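You operate a simulated robot arm through the tools that you are given. There is no shell and no other tool. Be economical: measure what you need, move in short steps, check, and stop when the job is done.

You run a simulated two-armed robot. Do the job below in one go: nothing can be reset, and whatever is moved stays where it is left.

Task
Swap buckle B for the size on the strap ticket, cinch the strap tight and clamp it.
Fine: the red button frees it; it goes back to its holder; the grey slider cinches, the blue lever clamps.

It is judged by the outcome, as a careful person would: the job done as asked, and still so three seconds after it is handed in. It fails if anything else is knocked over, pushed out of place, dropped, spilled or broken.

Robot
Two 7-joint arms with fingered hands on one trunk, on a base that drives. Base frame: it is fixed to the floor where the robot stands at the start and does not move with it; the origin is under the middle of the robot, x ahead of it, y to its left, z up. Readings come in mm, degrees, newtons and seconds.
The left shoulder is at the start at [75, 125, 1142], the right one opposite. With the tool pointing down near the work surface each hand reaches from about 460 to 820 mm from the robot's upright axis, wherever it stands, measured 20 degrees to its own side. Places, roughly: black lever [700, 1100, 1000]; blue knob [500, -1000, 900]; blue lever [900, 0, 1000]; blue pull knob [800, -1000, 1400]; crank [600, 500, 1000]; gold sleeve [700, -900, 1100]; green lever [800, -1100, 1000]; grey lever [-1100, -1300, 900]; grey slider [800, 200, 900]; holder B [800, 200, 900]; orange bolt [700, -1000, 1000]; orange lever [700, 500, 1000]; red button [500, 0, 900]; red knob [600, 800, 900]; red lever [-300, -1100, 900]; socket D [500, 0, 900]. Payload 3.6 kg a hand.
Tool frame (each hand has its own): the origin (TCP) lies between the finger pads and is the grasp point; the fingertips stand 30 mm ahead of it; z points along the fingers, y is the line along which they close. The gripper opens to 104 mm. The gripper's body begins 35 mm behind the TCP. The gripper is a hand of 4 fingers: y runs from the thumb to the fingers, the wrist lies at [-15, -104, -178] in the tool frame.
Orientation is that of the tool frame in the base frame, as [roll, pitch, yaw] about the fixed x, y, z axes, in that order (R = Rz(yaw) Ry(pitch) Rx(roll)). With the fingers straight down and the wrist toward the robot, the tool's x, y and z point along [0, 1, 0], [1, 0, 0] and [0, 0, -1] of the base frame.

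Tools
- The arms move only by the tool servo_tool. It takes "left_targets", "right_targets" or both (then of equal length, played together; a hand with none holds still); each is a list of rows, each a list of 6 numbers: the shift along the tool's x, y, z in units of 250 mm (1.0 is 250 mm), then the turn, a rotation vector about the tool's x, y, z in units of 60 degrees (1.0 is 60 degrees). In form: [[x, y, z, wx, wy, wz], ...]. A call has 1 to 8 rows; each row is the pose to reach, as a shift and turn from the pose commanded when the call began, along the tool's axes at that moment. A call with a number of a shift or a turn outside -1 to 1 is refused whole. Rows are played at 5 a second. More than 50 mm and 8.6 degrees between two rows, and nothing of the call is played. Where a pose cannot be reached the arm comes as near as it can. A force on the tool above 40 N (or 10 N above the force at the start of the call, whichever is more), or a blocked arm, ends the call early, and 0.2 s more pass. In this call time passes only in rows, and 0.2 s behind the last. The reply holds the time, the measured pose of the TCP, the force on the tool along the base axes, the opening and the grip force, in the units named above and with some noise, with the torque about the TCP (base axes, N m) and any sound that the robot's microphone picked up.
- Cameras (640 x 400 px; columns grow to the right, rows downward): "scene" is now at [194.9, 7.6, 1314]; the picture's right is [0.09, -1.00, 0.00], its down [-0.20, -0.02, -0.98] and it looks along [0.98, 0.08, -0.20] (base axes); focal length 214 px, centre (320, 200). "left" rides on the left gripper at [-61, -92, -130] in its tool frame; the picture's right is [-0.81, -0.28, 0.52], its down [0.53, -0.71, 0.46] and it looks along [0.24, 0.64, 0.72] (tool axes); focal length 275 px, centre (320, 200). "right" rides on the right gripper at [61, -92, -131] in its tool frame; the picture's right is [-0.81, 0.28, -0.52], its down [-0.53, -0.71, 0.46] and it looks along [-0.24, 0.64, 0.73] (tool axes); focal length 275 px, centre (320, 200). There is no depth. A picture from a camera that has moved, and an enlarged one, comes with that camera's place and axes in the base frame and with its lens.
- capture(camera): a new picture of that camera. It takes no simulated time.
- lift_body(by): slides the trunk up (or, below 0, down) by that many mm; the arms and the scene camera ride with it, the base frame stays. It gives what a move gives, with no picture.
- drive_base(legs): drives the robot by 1 to 6 legs, each [ahead, left, turn to the left] in mm, mm and degrees, along the robot's own axes; the way and the turn of a leg run together, so that a leg with both is an arc; at most 1500 mm and 180 degrees a leg. The arms and the cameras ride along, it lands a little off, and it stops where it bumps. It gives what a move gives.
- finger_targets(index, middle, ring, thumb_bend, thumb_turn, hand): sets how far each is bent, from 0 (flat) to 100 (curled in); at 30 the hand is open as for a grip, at 70 the pads meet at the TCP. One left out holds its place. A second passes; each finger stops where it meets its share of the squeeze, and holds until it gets a number again. It is the only way to open and close the hand. It gives what a move gives, with no picture; readings hold the bend of each and the force on the fingers (four entries, about 0 where the hand has none), thumb and palm. thumb_turn goes from beside the hand (0) to across from the fingers (100), as for a grip.
- turn_head(pan, tilt): turns the head with the scene camera to pan (to the left, within 80 degrees either way) and tilt (down, from -29 to 69), counted from straight ahead of the robot. It gives what a move gives.
- close_up(camera, box): a new picture of the part [left, top, right, bottom] of that camera's present view, enlarged. It takes no simulated time.
- job_done(): hands the job in; it is judged then, once.

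Work in short steps. Places have to be worked out from the pictures, the camera data and where the tool is seen: move nearer, look again, correct. Check each grasp and each placing, and mend what went wrong. You have 120 turns and 92 pictures in all, those below and enlarged ones among them. Open the grippers and draw the arms clear of the work before you hand the job in, unless the task says otherwise.

The tools are called as a command line: name --argument value ..., lists and objects as JSON in quotes. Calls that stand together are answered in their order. servo_tool: Moves the arms, as the interface text tells. Its arguments: {"type":"object","properties":{"left_targets":{"type":"array","items":{"type":"array","items":{"type":"number"}}},"right_targets":{"type":"array","items":{"type":"array","items":{"type":"number"}}}},"required":[]} The other tools are called the same way: lift_body (by) slides the trunk up or down; finger_targets (index, middle, ring, thumb_bend, thumb_turn, hand) moves the fingers one by one; drive_base (legs) drives the base; turn_head (pan, tilt) turns the head that bears the scene camera; capture (camera) takes a picture; close_up (camera, box) takes an enlarged picture of a part of a camera's view; job_done () hands the job in.

At the start:

```text
t: 0.0
left_position: [423.8, 289.3, 1264.4]
left_tcp_rot: [-179.9, 0.0, 90.0]
left_wrist_force: [-0.2, 0.2, -0.5]
left_torque: [0.01, -0.02, 0.01]
left_gripper_width: 103.7
left_grasp_force: 0.0
left_shape: jaw
left_bend: [30.0, 30.0, 30.0, 30.0, 98.0]
left_finger forces: [0.1, 0.0, 0.0, 0.1, 0.1, 0.0]
right_position: [399.8, -129.9, 1319.3]
right_tcp_rot: [180.0, 0.0, 90.1]
right_wrist_force: [0.0, -0.4, -0.8]
right_torque: [-0.01, -0.01, -0.02]
right_gripper_width: 103.7
right_grasp_force: 0.1
right_shape: jaw
right_bend: [30.0, 30.0, 30.0, 30.0, 98.0]
right_finger forces: [0.1, 0.0, 0.0, 0.0, 0.1, 0.0]
trunk travel left (down, up): [-375.0, 161.0]
robot x, y, heading: [-3.4, -0.3, -0.0]
head pan, tilt: [5.0, 11.5]
```

scene: 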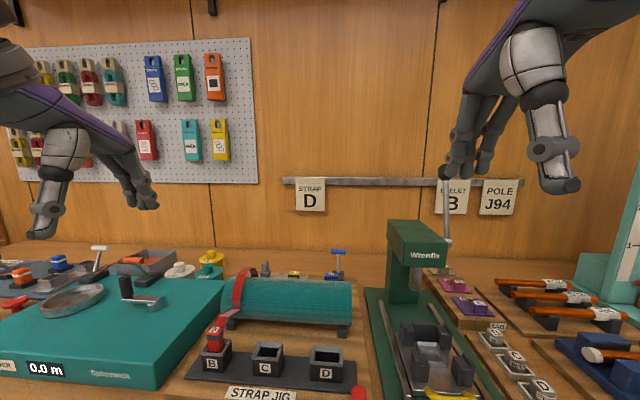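
right: 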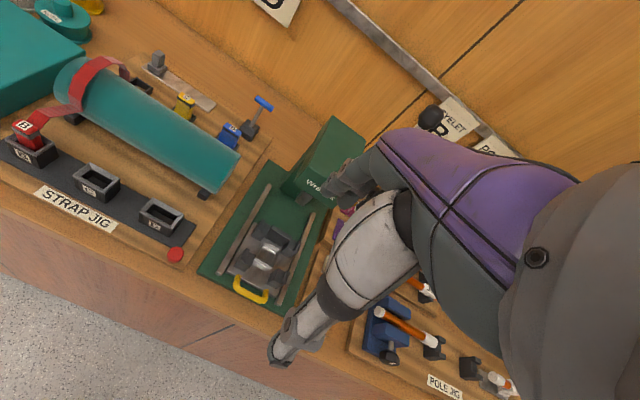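
left: 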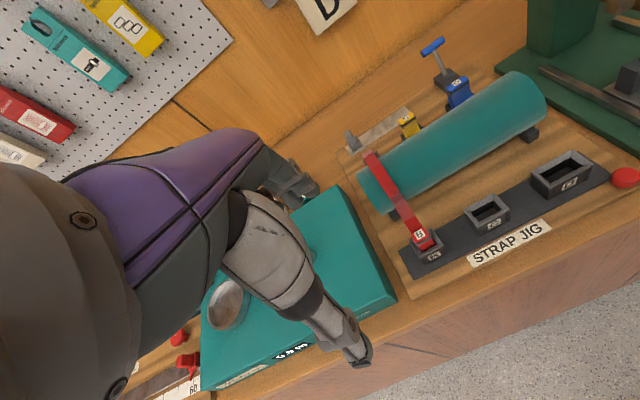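

The strap ticket reads D; the strap jig has a red B buckle fitted in socket B, with yellow and blue ones behind the drum. I'll aim the head at the jig and look closer.

turn_head --pan 5 --tilt 40

close_up --camera "left" --box '[320, 20, 640, 280]'

close_up --camera "right" --box '[0, 30, 300, 280]'

capture --camera "scene"

```text
t: 0.9
left_position: [424.4, 289.4, 1264.7]
left_tcp_rot: [180.0, 0.0, 90.1]
left_wrist_force: [-0.7, 0.7, -0.5]
left_torque: [0.0, -0.04, -0.02]
left_gripper_width: 103.5
left_grasp_force: 0.1
left_shape: jaw
left_bend: [30.0, 30.0, 30.0, 30.0, 98.0]
left_finger forces: [0.1, 0.0, 0.1, 0.0, 0.1, 0.0]
right_position: [400.4, -128.7, 1319.8]
right_tcp_rot: [-179.9, 0.0, 90.0]
right_wrist_force: [0.2, -0.1, 0.1]
right_torque: [0.0, -0.02, -0.01]
right_gripper_width: 103.7
right_grasp_force: 0.0
right_shape: jaw
right_bend: [30.0, 30.0, 30.0, 30.0, 98.0]
right_finger forces: [0.0, 0.0, 0.0, 0.0, 0.1, 0.1]
trunk travel left (down, up): [-375.0, 161.0]
robot x, y, heading: [-0.7, 2.1, 0.2]
head pan, tilt: [5.0, 40.0]
```

```text
1.54 times, centred on (480, 150) of left
camera zoom: at [332.9, 227.1, 1394.3], right [-0.28, -0.81, -0.52], down [-0.71, 0.53, -0.46], along [0.64, 0.24, -0.72], focal length 424 px, centre (74, 277)
```

zoom: 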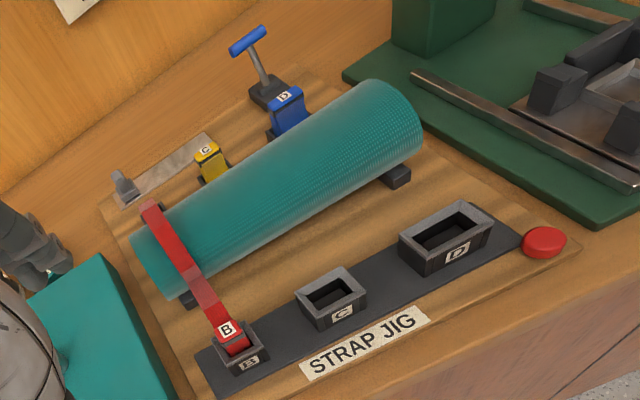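

```text
1.60 times, centred on (150, 155) of right
camera zoom: at [309.2, -68.4, 1448.7], right [0.28, -0.81, 0.52], down [-0.71, -0.53, -0.46], along [0.64, -0.24, -0.73], focal length 440 px, centre (592, 272)
```

zoom: 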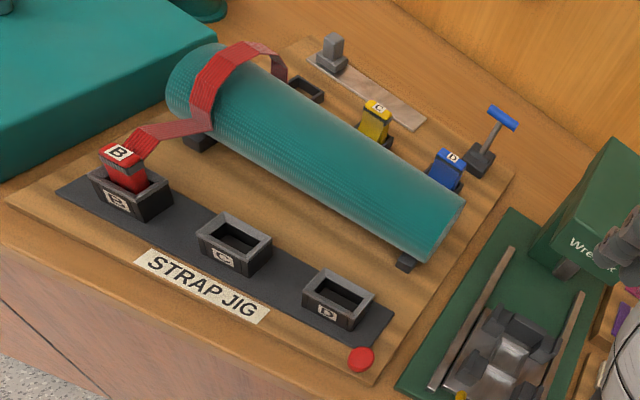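

```text
86 pictures are left
camera scene: at [186.8, 7.0, 1268.8], right [0.09, -1.0, 0.0], down [-0.64, -0.06, -0.77], along [0.76, 0.07, -0.64], focal length 214 px, centre (320, 200)
```

scene: 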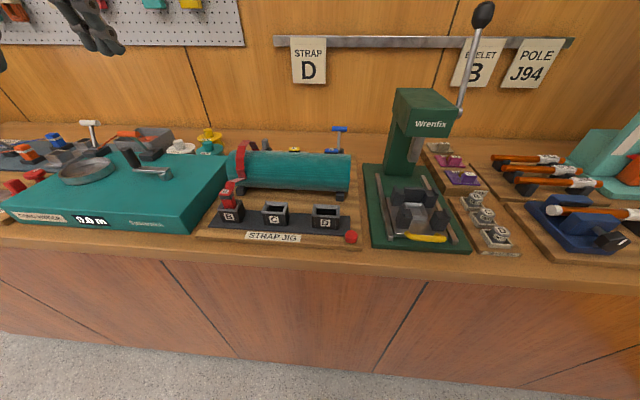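

Rough triangulation: button ≈[475,-29,935], buckle B top ≈[518,232,997], socket D ≈[514,24,951], buckle D top ≈[755,24,981], holder B ≈[742,231,~940], slider ≈[840,250,950], lever handle ≈[858,5,1007]. I'll view details enlarged.

close_up --camera "scene" --box '[200, 120, 370, 250]'

close_up --camera "right" --box '[130, 40, 280, 170]'

close_up --camera "left" --box '[330, 30, 490, 150]'

close_up --camera "right" --box '[0, 50, 140, 170]'

```text
3.08 times, centred on (285, 185) of scene
camera zoom: at [186.8, 7.0, 1268.8], right [0.09, -1.0, 0.0], down [-0.64, -0.06, -0.77], along [0.76, 0.07, -0.64], focal length 660 px, centre (428, 246)
```

zoom: 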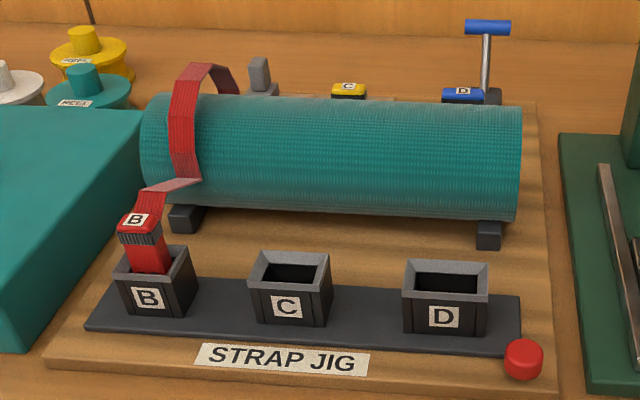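

```text
3.08 times, centred on (205, 105) of right
camera zoom: at [309.2, -68.4, 1448.7], right [0.28, -0.81, 0.52], down [-0.71, -0.53, -0.46], along [0.64, -0.24, -0.73], focal length 847 px, centre (674, 492)
```

zoom: 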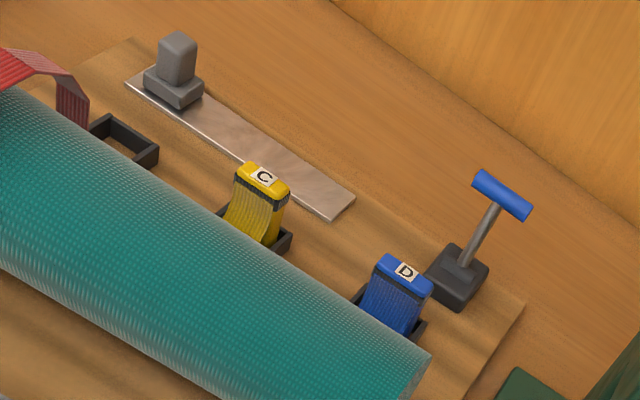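

```text
3.33 times, centred on (410, 90) of left
camera zoom: at [332.9, 227.1, 1394.3], right [-0.28, -0.81, -0.52], down [-0.71, 0.53, -0.46], along [0.64, 0.24, -0.72], focal length 918 px, centre (20, 567)
```

zoom: 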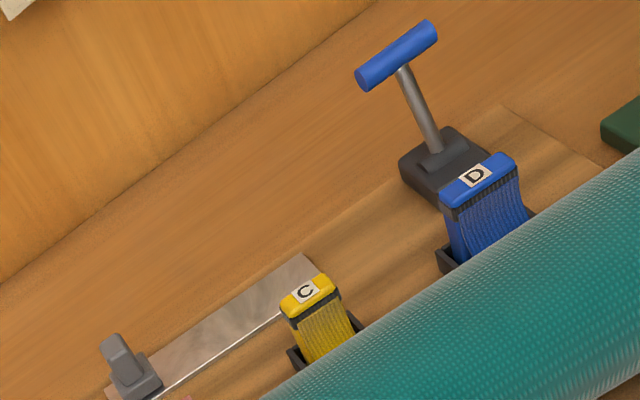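

```text
3.33 times, centred on (70, 110) of right
camera zoom: at [309.2, -68.4, 1448.7], right [0.28, -0.81, 0.52], down [-0.71, -0.53, -0.46], along [0.64, -0.24, -0.73], focal length 918 px, centre (1153, 500)
```

zoom: 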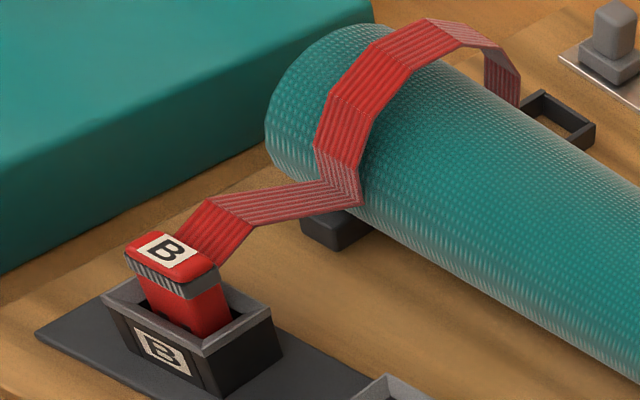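

Buckle D is a blue block with a wide cap (~48 mm in y, ~20 mm in x). First I shape the right hand to one pressing finger and bring it over the red button.

finger_targets --hand "right" --index 100 --ring 100 --middle 60 --thumb_bend 30 --thumb_turn 0

servo_tool --right_targets '[[0.067, 0.05, 0.16, 0, 0, 0], [0.133, 0.1, 0.33, 0, 0, 0], [0.2, 0.15, 0.5, 0, 0, 0], [0.267, 0.2, 0.66, 0, 0, 0], [0.333, 0.25, 0.83, 0, 0, 0], [0.4, 0.3, 1.0, 0, 0, 0]]'

capture --camera "scene"

capture --camera "right"

```text
t: 1.9
left_position: [425.3, 287.7, 1264.5]
left_tcp_rot: [179.9, -0.1, 90.0]
left_wrist_force: [0.4, 0.3, 0.4]
left_torque: [0.0, 0.03, 0.0]
left_gripper_width: 103.8
left_grasp_force: 0.0
left_shape: jaw
left_bend: [30.0, 30.0, 30.0, 30.0, 98.0]
left_finger forces: [0.0, 0.0, 0.0, 0.0, 0.0, 0.1]
right_position: [399.8, -130.0, 1318.7]
right_tcp_rot: [180.0, 0.1, 89.9]
right_wrist_force: [0.0, -0.4, -0.8]
right_torque: [0.02, 0.0, 0.05]
right_gripper_width: 92.4
right_grasp_force: 0.1
right_shape: fingers
right_bend: [100.0, 60.0, 100.0, 30.0, 0.0]
right_finger forces: [0.0, 0.1, 0.0, 0.1, 0.0, 0.0]
trunk travel left (down, up): [-375.0, 161.0]
robot x, y, heading: [-1.7, -0.5, -0.2]
head pan, tilt: [5.0, 40.0]
```

```text
t: 2.4
left_position: [423.1, 288.2, 1263.5]
left_tcp_rot: [-180.0, 0.0, 90.0]
left_wrist_force: [0.1, 0.4, 0.5]
left_torque: [0.02, 0.0, 0.0]
left_gripper_width: 103.7
left_grasp_force: 0.1
left_shape: jaw
left_bend: [30.0, 30.0, 30.0, 30.0, 98.0]
left_finger forces: [0.0, 0.0, 0.1, 0.0, 0.1, 0.0]
right_position: [418.8, -111.7, 1277.2]
right_tcp_rot: [179.7, -1.6, 88.7]
right_wrist_force: [3.7, -4.8, 12.9]
right_torque: [1.63, 2.0, 0.28]
right_gripper_width: 92.5
right_grasp_force: 0.1
right_shape: fingers
right_bend: [100.0, 60.0, 100.0, 30.0, 0.0]
right_finger forces: [0.0, 0.0, 0.0, 0.0, 0.1, 0.0]
trunk travel left (down, up): [-375.0, 161.0]
robot x, y, heading: [2.8, 2.0, 0.1]
head pan, tilt: [5.0, 40.0]
stopped in row 2 (right hand): the force on the tool passed its limit at 57 N (the readings are from after the stop); the commanded pose is now the measured one
```

```text
81 pictures are left
camera scene: at [185.6, 8.1, 1265.4], right [0.1, -0.99, 0.0], down [-0.67, -0.07, -0.74], along [0.74, 0.08, -0.67], focal length 214 px, centre (320, 200)
```

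scene: 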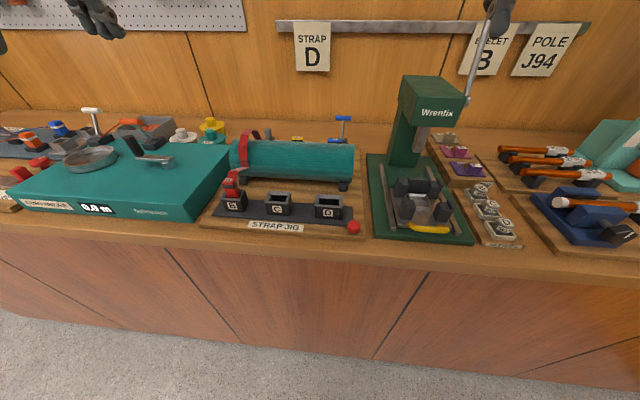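

```text
80 pictures are left
camera right: at [329.0, -52.9, 1408.9], right [0.26, -0.83, 0.49], down [-0.72, -0.5, -0.47], along [0.64, -0.24, -0.73], focal length 275 px, centre (320, 200)
```

right: 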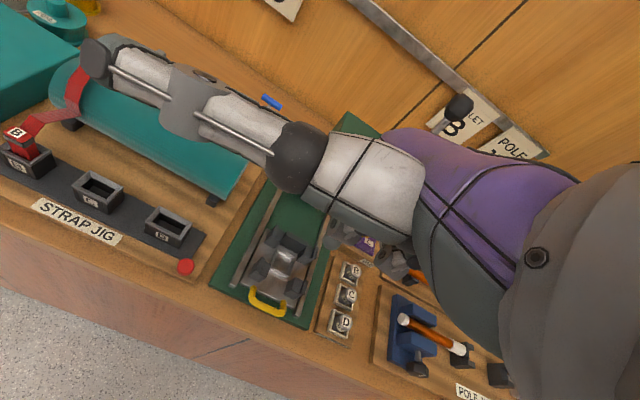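

The stop at 57 N happened in free air, likely a jolt from the fast start. I'll restore the thumb and go on with gentler steps.

finger_targets --hand "right" --thumb_turn 98 --thumb_bend 30

servo_tool --right_targets '[[0.02, 0.015, 0.05, 0, 0, 0], [0.05, 0.035, 0.13, 0, 0, 0], [0.09, 0.06, 0.23, 0, 0, 0], [0.13, 0.09, 0.34, 0, 0, 0], [0.17, 0.12, 0.45, 0, 0, 0], [0.21, 0.15, 0.55, 0, 0, 0], [0.24, 0.17, 0.62, 0, 0, 0], [0.25, 0.18, 0.65, 0, 0, 0]]'

capture --camera "scene"

```text
t: 3.4
left_position: [424.9, 287.9, 1264.6]
left_tcp_rot: [179.9, 0.0, 90.0]
left_wrist_force: [0.1, 0.2, 0.2]
left_torque: [0.02, -0.01, -0.01]
left_gripper_width: 103.5
left_grasp_force: 0.0
left_shape: jaw
left_bend: [30.0, 30.0, 30.0, 30.0, 98.0]
left_finger forces: [0.0, 0.0, 0.0, 0.0, 0.0, 0.1]
right_position: [419.2, -111.2, 1275.8]
right_tcp_rot: [179.8, -1.5, 88.8]
right_wrist_force: [16.6, -9.0, 21.7]
right_torque: [2.69, 4.79, -0.27]
right_gripper_width: 65.3
right_grasp_force: 0.1
right_shape: fingers
right_bend: [100.0, 60.0, 100.0, 30.0, 95.0]
right_finger forces: [0.0, 0.1, 0.1, 0.0, 0.0, 0.1]
trunk travel left (down, up): [-375.0, 161.0]
robot x, y, heading: [-0.2, 1.4, 0.3]
head pan, tilt: [5.0, 40.0]
```

```text
t: 3.7
left_position: [425.0, 287.9, 1264.7]
left_tcp_rot: [180.0, 0.0, 90.0]
left_wrist_force: [0.4, 0.4, -0.1]
left_torque: [0.01, -0.03, 0.0]
left_gripper_width: 103.6
left_grasp_force: 0.0
left_shape: jaw
left_bend: [30.0, 30.0, 30.0, 30.0, 98.0]
left_finger forces: [0.1, 0.0, 0.0, 0.0, 0.0, 0.1]
right_position: [421.5, -109.0, 1273.3]
right_tcp_rot: [179.6, -2.3, 88.4]
right_wrist_force: [3.7, -5.9, 13.9]
right_torque: [1.93, 2.15, 0.38]
right_gripper_width: 65.8
right_grasp_force: 0.2
right_shape: fingers
right_bend: [100.0, 60.0, 100.0, 30.0, 95.0]
right_finger forces: [0.0, 0.1, 0.0, 0.2, 0.0, 0.0]
trunk travel left (down, up): [-375.0, 161.0]
robot x, y, heading: [-3.8, -0.2, -0.1]
head pan, tilt: [5.0, 40.0]
stopped in row 1 (right hand): the force on the tool passed its limit at 45 N (the readings are from after the stop); the commanded pose is now the measured one
```

```text
79 pictures are left
camera scene: at [185.1, 8.5, 1265.1], right [0.11, -0.99, 0.0], down [-0.67, -0.07, -0.74], along [0.73, 0.08, -0.67], focal length 214 px, centre (320, 200)
```

scene: 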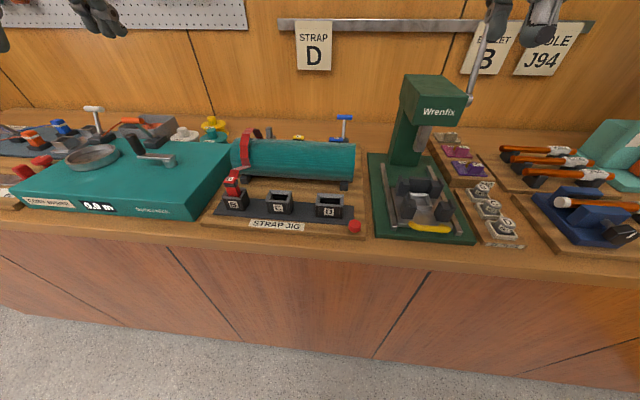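

There's a steady contact force and the scene camera has been nudged: the right wrist/forearm is pressing the head. I back off outward (to −y) and forward.

servo_tool --right_targets '[[-0.06, 0.03, 0, 0, 0, 0], [-0.14, 0.08, 0, 0, 0, 0], [-0.22, 0.14, 0, 0, 0, 0], [-0.3, 0.2, 0, 0, 0, 0], [-0.34, 0.22, 0, 0, 0, 0]]'

```text
t: 4.9
left_position: [424.5, 288.2, 1263.9]
left_tcp_rot: [180.0, 0.0, 90.0]
left_wrist_force: [0.3, 0.0, 0.3]
left_torque: [0.02, -0.01, -0.03]
left_gripper_width: 103.7
left_grasp_force: 0.1
left_shape: jaw
left_bend: [30.0, 30.0, 30.0, 30.0, 98.0]
left_finger forces: [0.0, 0.0, 0.1, 0.1, 0.0, 0.1]
right_position: [474.8, -197.1, 1269.2]
right_tcp_rot: [179.7, -1.9, 88.6]
right_wrist_force: [0.1, 0.3, 0.4]
right_torque: [-0.01, 0.02, 0.02]
right_gripper_width: 65.5
right_grasp_force: 0.0
right_shape: fingers
right_bend: [100.0, 60.0, 100.0, 30.0, 95.0]
right_finger forces: [0.1, 0.0, 0.0, 0.0, 0.0, 0.1]
trunk travel left (down, up): [-375.0, 161.0]
robot x, y, heading: [-5.4, -2.3, 0.0]
head pan, tilt: [5.0, 40.0]
```

Force gone. Now down, away from the head.

servo_tool --right_targets '[[0, 0, 0.1, 0, 0, 0], [0, 0, 0.25, 0, 0, 0], [0, 0, 0.4, 0, 0, 0], [0.05, 0, 0.55, 0, 0, 0], [0.15, 0, 0.68, 0, 0, 0], [0.3, 0, 0.76, 0, 0, 0], [0.45, 0, 0.8, 0, 0, 0], [0.6, 0, 0.8, 0, 0, 0]]'

capture --camera "scene"

capture --camera "left"

```text
t: 6.7
left_position: [425.0, 289.0, 1263.1]
left_tcp_rot: [180.0, 0.0, 90.0]
left_wrist_force: [-0.2, 0.1, 0.3]
left_torque: [0.0, 0.0, 0.0]
left_gripper_width: 103.6
left_grasp_force: 0.0
left_shape: jaw
left_bend: [30.0, 30.0, 30.0, 30.0, 98.0]
left_finger forces: [0.1, 0.1, 0.1, 0.0, 0.0, 0.0]
right_position: [477.8, -40.1, 1074.1]
right_tcp_rot: [179.8, -1.9, 88.5]
right_wrist_force: [-0.6, -0.3, -0.2]
right_torque: [-0.03, 0.0, 0.0]
right_gripper_width: 65.4
right_grasp_force: 0.0
right_shape: fingers
right_bend: [100.0, 60.0, 100.0, 30.0, 95.0]
right_finger forces: [0.0, 0.1, 0.0, 0.0, 0.1, 0.0]
trunk travel left (down, up): [-375.0, 161.0]
robot x, y, heading: [-1.2, -2.4, 0.0]
head pan, tilt: [5.0, 40.0]
```

```text
78 pictures are left
camera scene: at [186.8, 7.9, 1268.7], right [0.09, -1.0, 0.0], down [-0.64, -0.06, -0.77], along [0.76, 0.07, -0.64], focal length 214 px, centre (320, 200)
```

scene: 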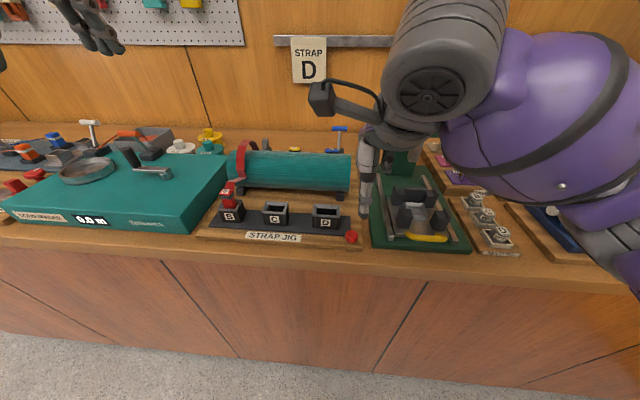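

```text
77 pictures are left
camera left: at [333.0, 228.1, 1394.1], right [-0.28, -0.81, -0.52], down [-0.71, 0.53, -0.46], along [0.64, 0.24, -0.72], focal length 275 px, centre (320, 200)
```

left: 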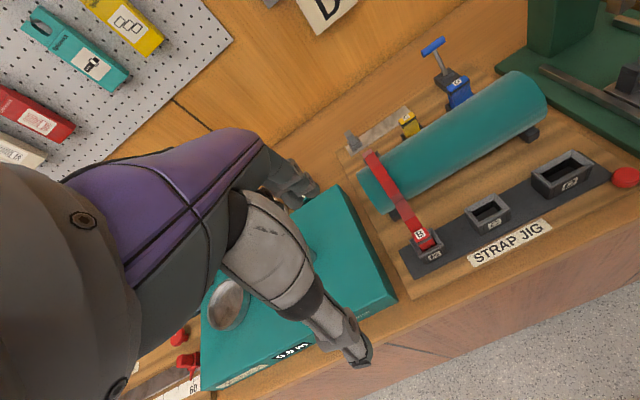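

The hand is over the button area. Let me see it enlarged.

close_up --camera "scene" --box '[290, 90, 450, 250]'

capture --camera "right"

```text
2.50 times, centred on (370, 170) of scene
camera zoom: at [186.8, 7.9, 1268.7], right [0.09, -1.0, 0.0], down [-0.64, -0.06, -0.77], along [0.76, 0.07, -0.64], focal length 536 px, centre (195, 275)
```

zoom: 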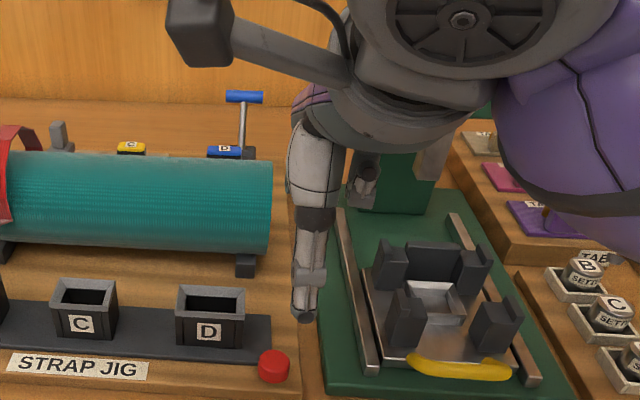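

```text
75 pictures are left
camera right: at [387.8, 17.8, 1205.9], right [0.25, -0.83, 0.49], down [-0.72, -0.5, -0.48], along [0.64, -0.24, -0.73], focal length 275 px, centre (320, 200)
```

right: 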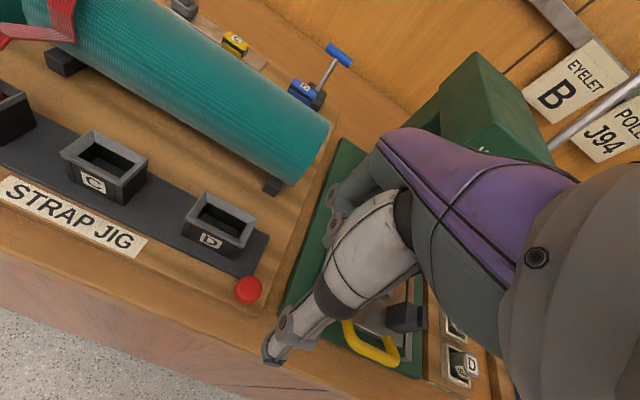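

Thumb tip triangulates at [411,-33,1056], clear of things; the middle finger at bend 70 should lie on the TCP line. Button refined to [477,-32,935]. I'll straighten that and descend to just above the button.

finger_targets --hand "right" --middle 70

servo_tool --right_targets '[[0.01, -0.01, 0.06, 0, 0, 0], [0.03, -0.024, 0.14, 0, 0, 0], [0.032, -0.024, 0.24, 0, 0, 0], [0.032, -0.024, 0.34, 0, 0, 0]]'

close_up --camera "scene" --box '[290, 130, 430, 270]'

capture --camera "left"

```text
t: 7.7
left_position: [423.6, 288.0, 1265.1]
left_tcp_rot: [-180.0, 0.1, 90.0]
left_wrist_force: [0.8, 1.0, 0.2]
left_torque: [-0.01, -0.01, -0.01]
left_gripper_width: 103.7
left_grasp_force: 0.0
left_shape: jaw
left_bend: [30.0, 30.0, 30.0, 30.0, 98.0]
left_finger forces: [0.0, 0.0, 0.0, 0.0, 0.1, 0.1]
right_position: [478.0, -42.1, 1074.4]
right_tcp_rot: [179.8, -1.9, 88.5]
right_wrist_force: [0.0, 0.2, 0.4]
right_torque: [-0.03, 0.0, 0.0]
right_gripper_width: 65.6
right_grasp_force: 0.1
right_shape: fingers
right_bend: [100.0, 70.0, 100.0, 30.0, 95.0]
right_finger forces: [0.0, 0.0, 0.0, 0.0, 0.1, 0.1]
trunk travel left (down, up): [-375.0, 161.0]
robot x, y, heading: [0.9, 0.5, -0.1]
head pan, tilt: [5.0, 40.0]
```

```text
t: 8.7
left_position: [423.5, 288.0, 1264.5]
left_tcp_rot: [-179.9, 0.1, 90.0]
left_wrist_force: [0.3, -0.6, -0.1]
left_torque: [0.0, 0.01, 0.0]
left_gripper_width: 103.5
left_grasp_force: 0.0
left_shape: jaw
left_bend: [30.0, 30.0, 30.0, 30.0, 98.0]
left_finger forces: [0.1, 0.0, 0.0, 0.0, 0.0, 0.0]
right_position: [474.9, -27.4, 989.5]
right_tcp_rot: [179.7, -1.9, 88.5]
right_wrist_force: [0.4, -0.3, -0.5]
right_torque: [-0.02, 0.03, -0.05]
right_gripper_width: 65.4
right_grasp_force: 0.0
right_shape: fingers
right_bend: [100.0, 70.0, 100.0, 30.0, 95.0]
right_finger forces: [0.0, 0.1, 0.0, 0.0, 0.0, 0.0]
trunk travel left (down, up): [-375.0, 161.0]
robot x, y, heading: [1.0, 2.6, -0.1]
head pan, tilt: [5.0, 40.0]
```

```text
2.86 times, centred on (360, 200) of scene
camera zoom: at [186.7, 6.9, 1268.7], right [0.09, -1.0, 0.0], down [-0.64, -0.06, -0.77], along [0.76, 0.07, -0.64], focal length 613 px, centre (206, 200)
```

zoom: 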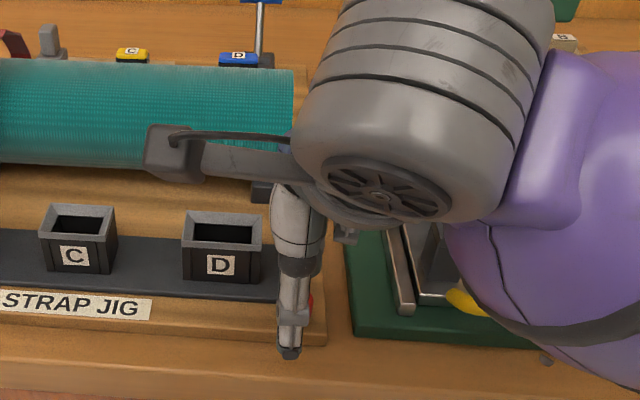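

```text
73 pictures are left
camera left: at [332.8, 227.0, 1394.3], right [-0.28, -0.81, -0.52], down [-0.71, 0.53, -0.46], along [0.64, 0.24, -0.72], focal length 275 px, centre (320, 200)
```

left: 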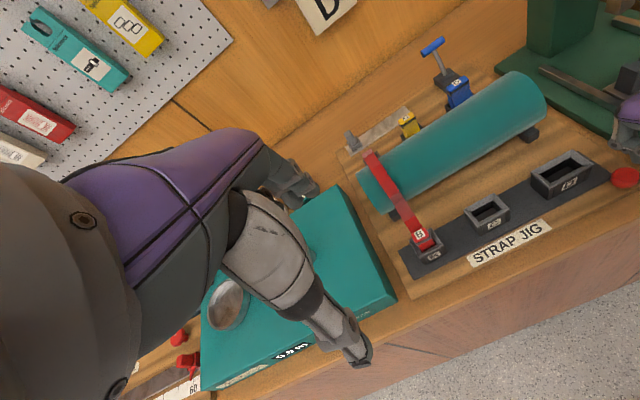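

Tip should appear near (635,171) in the left view; zoom there.

close_up --camera "left" --box '[560, 80, 640, 210]'

```text
3.08 times, centred on (600, 145) of left
camera zoom: at [332.8, 227.0, 1394.3], right [-0.28, -0.81, -0.52], down [-0.71, 0.53, -0.46], along [0.64, 0.24, -0.72], focal length 847 px, centre (-542, 369)
```

zoom: 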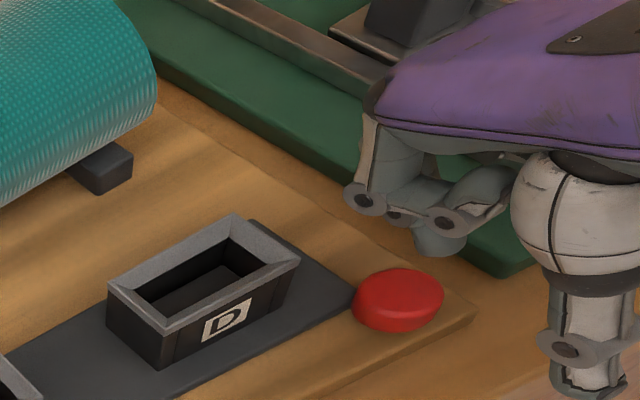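

The bent middle fingertip is right above the button. Descend in small steps until it presses.

servo_tool --right_targets '[[0, 0, 0.03, 0, 0, 0], [0, 0, 0.06, 0, 0, 0], [0, 0, 0.08, 0, 0, 0], [0, 0, 0.1, 0, 0, 0], [0, 0, 0.12, 0, 0, 0], [0, 0, 0.14, 0, 0, 0]]'

close_up --camera "left" --box '[560, 80, 640, 210]'

```text
t: 10.1
left_position: [423.6, 288.3, 1265.1]
left_tcp_rot: [179.9, 0.0, 90.0]
left_wrist_force: [-0.7, -1.1, -0.2]
left_torque: [0.01, -0.01, -0.02]
left_gripper_width: 103.7
left_grasp_force: 0.1
left_shape: jaw
left_bend: [30.0, 30.0, 30.0, 30.0, 98.0]
left_finger forces: [0.0, 0.1, 0.0, 0.0, 0.0, 0.0]
right_position: [473.6, -27.2, 957.7]
right_tcp_rot: [179.4, -2.0, 88.6]
right_wrist_force: [2.9, 0.0, 11.9]
right_torque: [-0.12, -0.07, 0.01]
right_gripper_width: 65.6
right_grasp_force: 5.5
right_shape: fingers
right_bend: [100.0, 72.0, 100.0, 30.0, 95.0]
right_finger forces: [0.0, 10.9, 0.1, 0.0, 0.1, 0.0]
trunk travel left (down, up): [-375.0, 161.0]
robot x, y, heading: [-0.3, 0.8, -0.4]
head pan, tilt: [5.0, 40.0]
heard: click
```

```text
3.08 times, centred on (600, 145) of left
camera zoom: at [332.2, 227.1, 1394.6], right [-0.27, -0.81, -0.52], down [-0.71, 0.53, -0.46], along [0.65, 0.24, -0.72], focal length 847 px, centre (-542, 369)
```

zoom: 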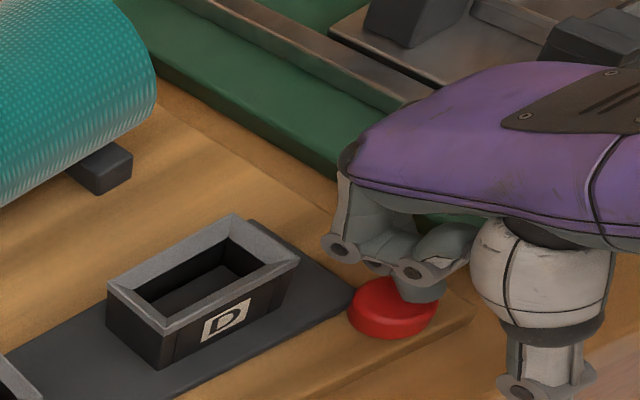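

Heard the click. Raise the right hand and withdraw it to the right, then look at buckle B.

servo_tool --right_targets '[[0, 0, -0.08, 0, 0, 0], [0, 0, -0.24, 0, 0, 0], [0, 0, -0.4, 0, 0, 0], [-0.12, 0, -0.5, 0, 0, 0], [-0.3, 0, -0.55, 0, 0, 0], [-0.48, 0, -0.6, 0, 0, 0], [-0.66, 0, -0.6, 0, 0, 0], [-0.84, 0, -0.6, 0, 0, 0]]'

close_up --camera "left" --box '[330, 90, 530, 280]'

```text
t: 11.9
left_position: [423.1, 287.0, 1263.6]
left_tcp_rot: [-180.0, -0.1, 89.9]
left_wrist_force: [0.3, -0.2, 0.4]
left_torque: [0.01, 0.0, -0.02]
left_gripper_width: 103.8
left_grasp_force: 0.1
left_shape: jaw
left_bend: [30.0, 30.0, 30.0, 30.0, 98.0]
left_finger forces: [0.1, 0.0, 0.1, 0.0, 0.0, 0.0]
right_position: [465.7, -242.7, 1095.1]
right_tcp_rot: [179.7, -1.8, 88.6]
right_wrist_force: [0.1, 0.5, -0.5]
right_torque: [0.01, 0.03, 0.04]
right_gripper_width: 65.7
right_grasp_force: 0.2
right_shape: fingers
right_bend: [100.0, 70.0, 100.0, 30.0, 96.0]
right_finger forces: [0.0, 0.0, 0.0, 0.0, 0.0, 0.0]
trunk travel left (down, up): [-375.0, 161.0]
robot x, y, heading: [-2.9, -0.1, 0.0]
head pan, tilt: [5.0, 40.0]
```

```text
2.11 times, centred on (430, 185) of left
camera zoom: at [332.1, 226.2, 1394.6], right [-0.27, -0.81, -0.52], down [-0.71, 0.53, -0.46], along [0.64, 0.24, -0.72], focal length 580 px, centre (88, 232)
```

zoom: 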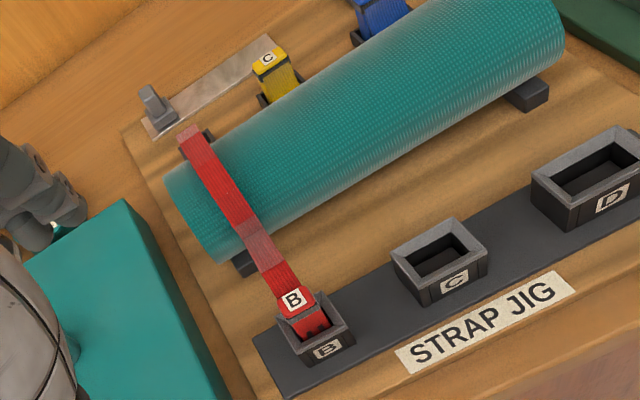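

Now set the left hand to a narrower opening and bring it above buckle B (≈[520,233,996]).

finger_targets --hand "left" --index 45 --middle 45 --ring 45 --thumb_bend 45

servo_tool --left_targets '[[-0.02, 0.04, 0.02, 0, 0, 0], [-0.05, 0.12, 0.08, 0, 0, 0], [-0.09, 0.2, 0.2, 0, 0, 0], [-0.13, 0.28, 0.33, 0, 0, 0], [-0.17, 0.34, 0.46, 0, 0, 0], [-0.2, 0.38, 0.57, 0, 0, 0], [-0.216, 0.388, 0.66, 0, 0, 0], [-0.216, 0.388, 0.696, 0, 0, 0]]'

capture --camera "left"

capture --camera "scene"

```text
t: 12.9
left_position: [424.9, 287.5, 1264.1]
left_tcp_rot: [179.9, 0.0, 90.0]
left_wrist_force: [-0.2, 0.8, 0.4]
left_torque: [0.02, 0.0, 0.01]
left_gripper_width: 65.8
left_grasp_force: 0.1
left_shape: fingers
left_bend: [45.0, 45.0, 45.0, 45.0, 98.0]
left_finger forces: [0.0, 0.0, 0.0, 0.0, 0.0, 0.0]
right_position: [465.6, -242.6, 1094.8]
right_tcp_rot: [179.8, -2.0, 88.5]
right_wrist_force: [-0.6, 0.1, -0.7]
right_torque: [-0.02, -0.01, -0.02]
right_gripper_width: 65.5
right_grasp_force: 0.1
right_shape: fingers
right_bend: [100.0, 70.0, 100.0, 30.0, 96.0]
right_finger forces: [0.0, 0.1, 0.1, 0.0, 0.1, 0.2]
trunk travel left (down, up): [-375.0, 161.0]
robot x, y, heading: [1.1, -0.2, -0.2]
head pan, tilt: [5.0, 40.0]
```

```text
t: 14.7
left_position: [521.2, 234.4, 1091.5]
left_tcp_rot: [-179.9, 0.0, 90.0]
left_wrist_force: [0.3, -0.5, 0.0]
left_torque: [-0.01, 0.0, -0.04]
left_gripper_width: 65.6
left_grasp_force: 0.0
left_shape: fingers
left_bend: [45.0, 45.0, 45.0, 45.0, 98.0]
left_finger forces: [0.0, 0.1, 0.1, 0.0, 0.0, 0.0]
right_position: [466.1, -242.4, 1095.5]
right_tcp_rot: [179.9, -1.9, 88.4]
right_wrist_force: [0.1, -0.7, 0.2]
right_torque: [-0.01, 0.0, 0.02]
right_gripper_width: 65.6
right_grasp_force: 0.1
right_shape: fingers
right_bend: [100.0, 70.0, 100.0, 30.0, 96.0]
right_finger forces: [0.0, 0.1, 0.0, 0.0, 0.1, 0.1]
trunk travel left (down, up): [-375.0, 161.0]
robot x, y, heading: [-0.4, -3.1, -0.2]
head pan, tilt: [5.0, 40.0]
```

```text
69 pictures are left
camera left: at [429.5, 173.1, 1221.0], right [-0.27, -0.81, -0.52], down [-0.71, 0.53, -0.46], along [0.64, 0.24, -0.72], focal length 275 px, centre (320, 200)
```

left: 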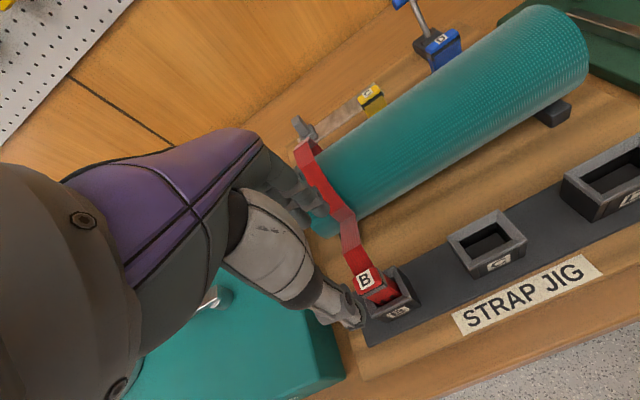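

```text
68 pictures are left
camera scene: at [186.7, 7.1, 1268.7], right [0.09, -1.0, 0.0], down [-0.64, -0.06, -0.77], along [0.76, 0.07, -0.64], focal length 214 px, centre (320, 200)
```

scene: 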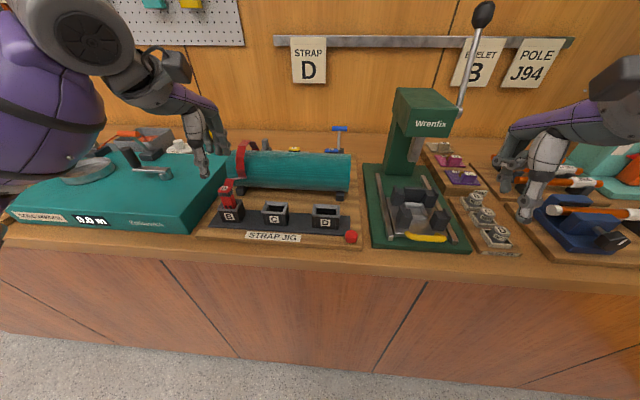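

The TCP lies right over buckle B. Descend part way and look.

servo_tool --left_targets '[[0, 0, 0.06, 0, 0, 0], [0, 0, 0.14, 0, 0, 0], [0, 0, 0.22, 0, 0, 0], [0, 0, 0.28, 0, 0, 0]]'

capture --camera "left"

close_up --camera "scene" --box '[160, 110, 320, 250]'

```text
t: 15.7
left_position: [522.1, 234.1, 1020.3]
left_tcp_rot: [-180.0, 0.1, 90.0]
left_wrist_force: [0.6, 0.2, -0.7]
left_torque: [0.02, -0.01, 0.01]
left_gripper_width: 65.7
left_grasp_force: 0.0
left_shape: fingers
left_bend: [45.0, 45.0, 45.0, 45.0, 98.0]
left_finger forces: [0.0, 0.0, 0.1, 0.1, 0.0, 0.0]
right_position: [465.9, -243.0, 1095.2]
right_tcp_rot: [179.9, -1.9, 88.6]
right_wrist_force: [0.5, 0.2, 0.2]
right_torque: [0.0, -0.01, -0.02]
right_gripper_width: 65.8
right_grasp_force: 0.1
right_shape: fingers
right_bend: [100.0, 70.0, 100.0, 30.0, 96.0]
right_finger forces: [0.1, 0.0, 0.0, 0.1, 0.1, 0.0]
trunk travel left (down, up): [-375.0, 161.0]
robot x, y, heading: [0.3, -2.5, 0.1]
head pan, tilt: [5.0, 40.0]
```

```text
67 pictures are left
camera left: at [429.8, 173.2, 1149.8], right [-0.28, -0.81, -0.52], down [-0.71, 0.53, -0.46], along [0.64, 0.24, -0.72], focal length 275 px, centre (320, 200)
```

left: 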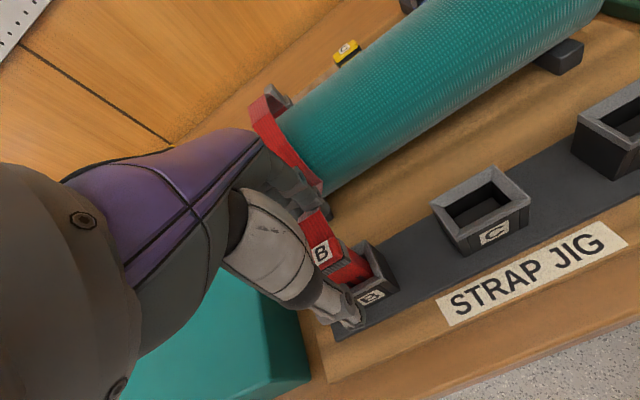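

```text
2.86 times, centred on (240, 180) of scene
camera zoom: at [186.8, 7.1, 1268.7], right [0.09, -1.0, 0.0], down [-0.64, -0.06, -0.77], along [0.76, 0.07, -0.64], focal length 613 px, centre (549, 257)
```

zoom: 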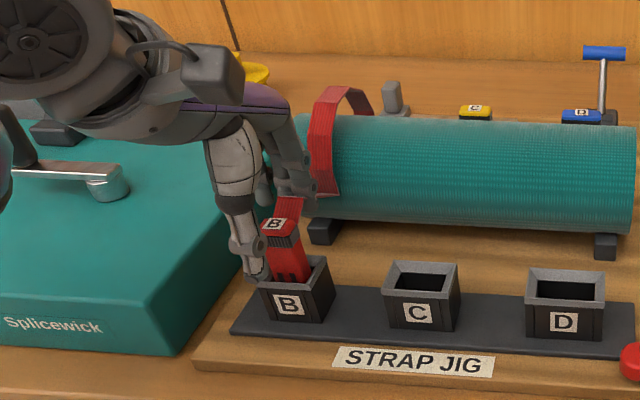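

Thumb tip computes to [475,234,993], nicely in front of the buckle. Descend 30 mm more, then close.

servo_tool --left_targets '[[0, 0, 0.04, 0, 0, 0], [0, 0, 0.09, 0, 0, 0], [0, 0, 0.125, 0, 0, 0]]'

finger_targets --hand "left" --index 70 --middle 70 --ring 70 --thumb_bend 70

capture --camera "left"

close_up --camera "scene" --box '[180, 130, 300, 250]'

```text
t: 16.5
left_position: [522.2, 234.7, 989.3]
left_tcp_rot: [-180.0, 0.0, 89.8]
left_wrist_force: [-0.1, 0.3, -0.3]
left_torque: [-0.02, 0.0, 0.01]
left_gripper_width: 65.6
left_grasp_force: 0.0
left_shape: fingers
left_bend: [45.0, 45.0, 45.0, 45.0, 98.0]
left_finger forces: [0.0, 0.1, 0.0, 0.1, 0.0, 0.0]
right_position: [466.0, -241.2, 1095.4]
right_tcp_rot: [179.8, -1.8, 88.5]
right_wrist_force: [0.0, -0.2, 0.2]
right_torque: [0.0, -0.01, 0.0]
right_gripper_width: 65.4
right_grasp_force: 0.0
right_shape: fingers
right_bend: [100.0, 70.0, 100.0, 30.0, 96.0]
right_finger forces: [0.1, 0.1, 0.1, 0.0, 0.0, 0.1]
trunk travel left (down, up): [-375.0, 161.0]
robot x, y, heading: [-0.0, 3.5, 0.1]
head pan, tilt: [5.0, 40.0]
```

```text
t: 17.5
left_position: [521.6, 234.7, 989.0]
left_tcp_rot: [180.0, 0.0, 90.0]
left_wrist_force: [6.5, 0.5, 2.0]
left_torque: [0.01, -0.19, -0.09]
left_gripper_width: 28.7
left_grasp_force: 12.3
left_shape: fingers
left_bend: [60.0, 62.0, 70.0, 60.0, 97.0]
left_finger forces: [7.6, 8.2, 0.1, 0.0, 9.3, 0.0]
right_position: [466.9, -241.8, 1094.3]
right_tcp_rot: [179.7, -1.8, 88.5]
right_wrist_force: [0.6, 0.4, -0.6]
right_torque: [-0.01, 0.0, 0.02]
right_gripper_width: 65.8
right_grasp_force: 0.1
right_shape: fingers
right_bend: [100.0, 70.0, 100.0, 30.0, 96.0]
right_finger forces: [0.0, 0.0, 0.1, 0.0, 0.0, 0.1]
trunk travel left (down, up): [-375.0, 161.0]
robot x, y, heading: [-1.6, 0.7, 0.1]
head pan, tilt: [5.0, 40.0]
```

```text
65 pictures are left
camera left: at [430.5, 173.4, 1118.7], right [-0.27, -0.81, -0.52], down [-0.71, 0.53, -0.46], along [0.65, 0.24, -0.72], focal length 275 px, centre (320, 200)
```

left: 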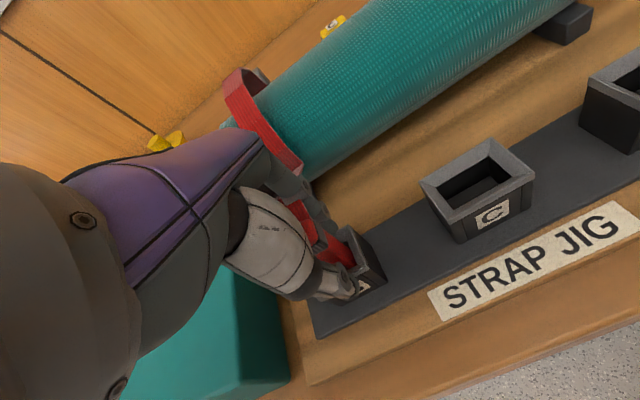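

```text
3.33 times, centred on (240, 190) of scene
camera zoom: at [187.4, 7.0, 1268.6], right [0.09, -1.0, 0.0], down [-0.64, -0.06, -0.77], along [0.76, 0.07, -0.64], focal length 715 px, centre (587, 233)
```

zoom: 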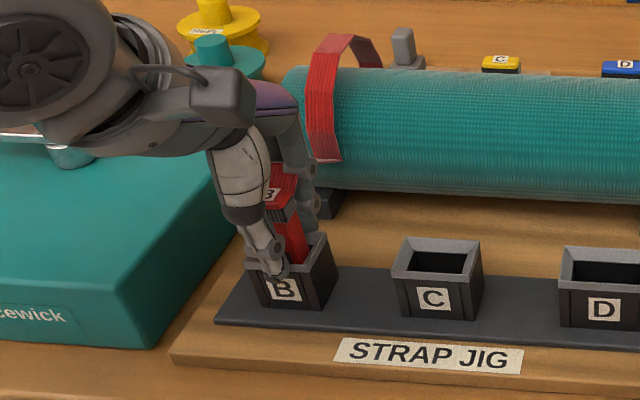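

Buckle B is gripped (width 29 mm, forces ~8 N). Lift straight up slowly.

servo_tool --left_targets '[[0, 0, -0.02, 0, 0, 0], [0, 0, -0.06, 0, 0, 0], [0, 0, -0.12, 0, 0, 0], [0, 0, -0.2, 0, 0, 0], [0, 0, -0.3, 0, 0, 0]]'

close_up --camera "scene" --box '[160, 90, 340, 250]'

```text
t: 18.7
left_position: [522.2, 234.4, 1065.3]
left_tcp_rot: [-179.9, 0.0, 90.0]
left_wrist_force: [0.0, 0.4, 0.4]
left_torque: [0.05, -0.03, -0.03]
left_gripper_width: 12.4
left_grasp_force: 5.5
left_shape: fingers
left_bend: [66.0, 68.0, 70.0, 66.0, 97.0]
left_finger forces: [3.0, 1.6, 0.1, 0.1, 4.6, 0.1]
right_position: [465.9, -242.1, 1094.6]
right_tcp_rot: [179.8, -1.9, 88.5]
right_wrist_force: [-0.4, 0.5, -0.6]
right_torque: [0.0, -0.01, -0.03]
right_gripper_width: 65.6
right_grasp_force: 0.0
right_shape: fingers
right_bend: [100.0, 70.0, 100.0, 30.0, 96.0]
right_finger forces: [0.0, 0.0, 0.0, 0.1, 0.0, 0.0]
trunk travel left (down, up): [-375.0, 161.0]
robot x, y, heading: [-2.2, -0.6, -0.0]
head pan, tilt: [5.0, 40.0]
```

```text
2.50 times, centred on (250, 170) of scene
camera zoom: at [186.8, 6.8, 1268.7], right [0.09, -1.0, 0.0], down [-0.64, -0.06, -0.77], along [0.76, 0.07, -0.64], focal length 536 px, centre (495, 275)
```

zoom: 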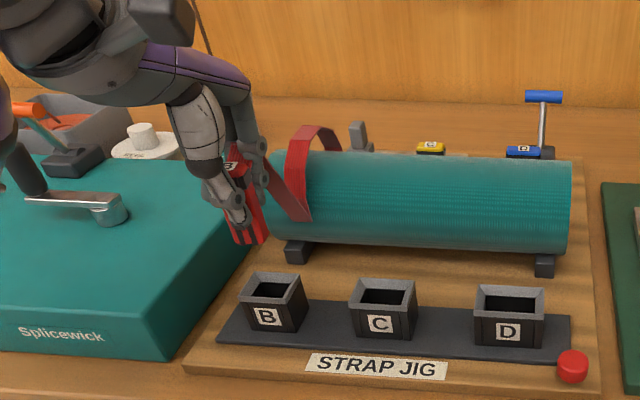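

It's out of the socket but the grip is light (fingers nearly at their targets). Tighten it.

finger_targets --hand "left" --index 85 --middle 85 --thumb_bend 85

capture --camera "left"

close_up --camera "scene" --box '[200, 120, 280, 210]'

```text
t: 19.7
left_position: [521.2, 235.6, 1065.5]
left_tcp_rot: [-179.9, 0.0, 90.0]
left_wrist_force: [-0.7, 0.7, -0.5]
left_torque: [-0.02, -0.03, 0.0]
left_gripper_width: 10.7
left_grasp_force: 18.5
left_shape: fingers
left_bend: [72.0, 84.0, 70.0, 73.0, 92.0]
left_finger forces: [15.4, 3.8, 0.1, 0.0, 18.9, 0.0]
right_position: [466.2, -242.6, 1094.7]
right_tcp_rot: [179.8, -1.9, 88.4]
right_wrist_force: [0.4, -0.9, 0.6]
right_torque: [0.0, -0.02, 0.01]
right_gripper_width: 65.5
right_grasp_force: 0.1
right_shape: fingers
right_bend: [100.0, 70.0, 100.0, 30.0, 96.0]
right_finger forces: [0.1, 0.0, 0.0, 0.1, 0.1, 0.0]
trunk travel left (down, up): [-375.0, 161.0]
robot x, y, heading: [-0.5, -0.3, -0.2]
head pan, tilt: [5.0, 40.0]
```

```text
62 pictures are left
camera left: at [430.1, 173.9, 1195.7], right [-0.28, -0.81, -0.52], down [-0.71, 0.53, -0.46], along [0.64, 0.24, -0.72], focal length 275 px, centre (320, 200)
```

left: 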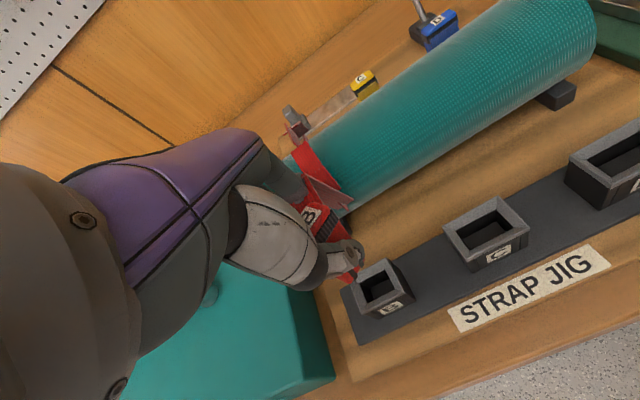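

```text
4.44 times, centred on (240, 165) of scene
camera zoom: at [186.7, 7.1, 1268.7], right [0.09, -1.0, 0.0], down [-0.64, -0.06, -0.77], along [0.76, 0.07, -0.64], focal length 953 px, centre (676, 356)
```

zoom: 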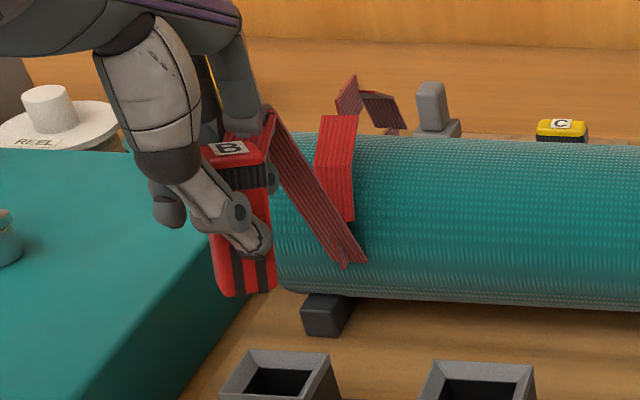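

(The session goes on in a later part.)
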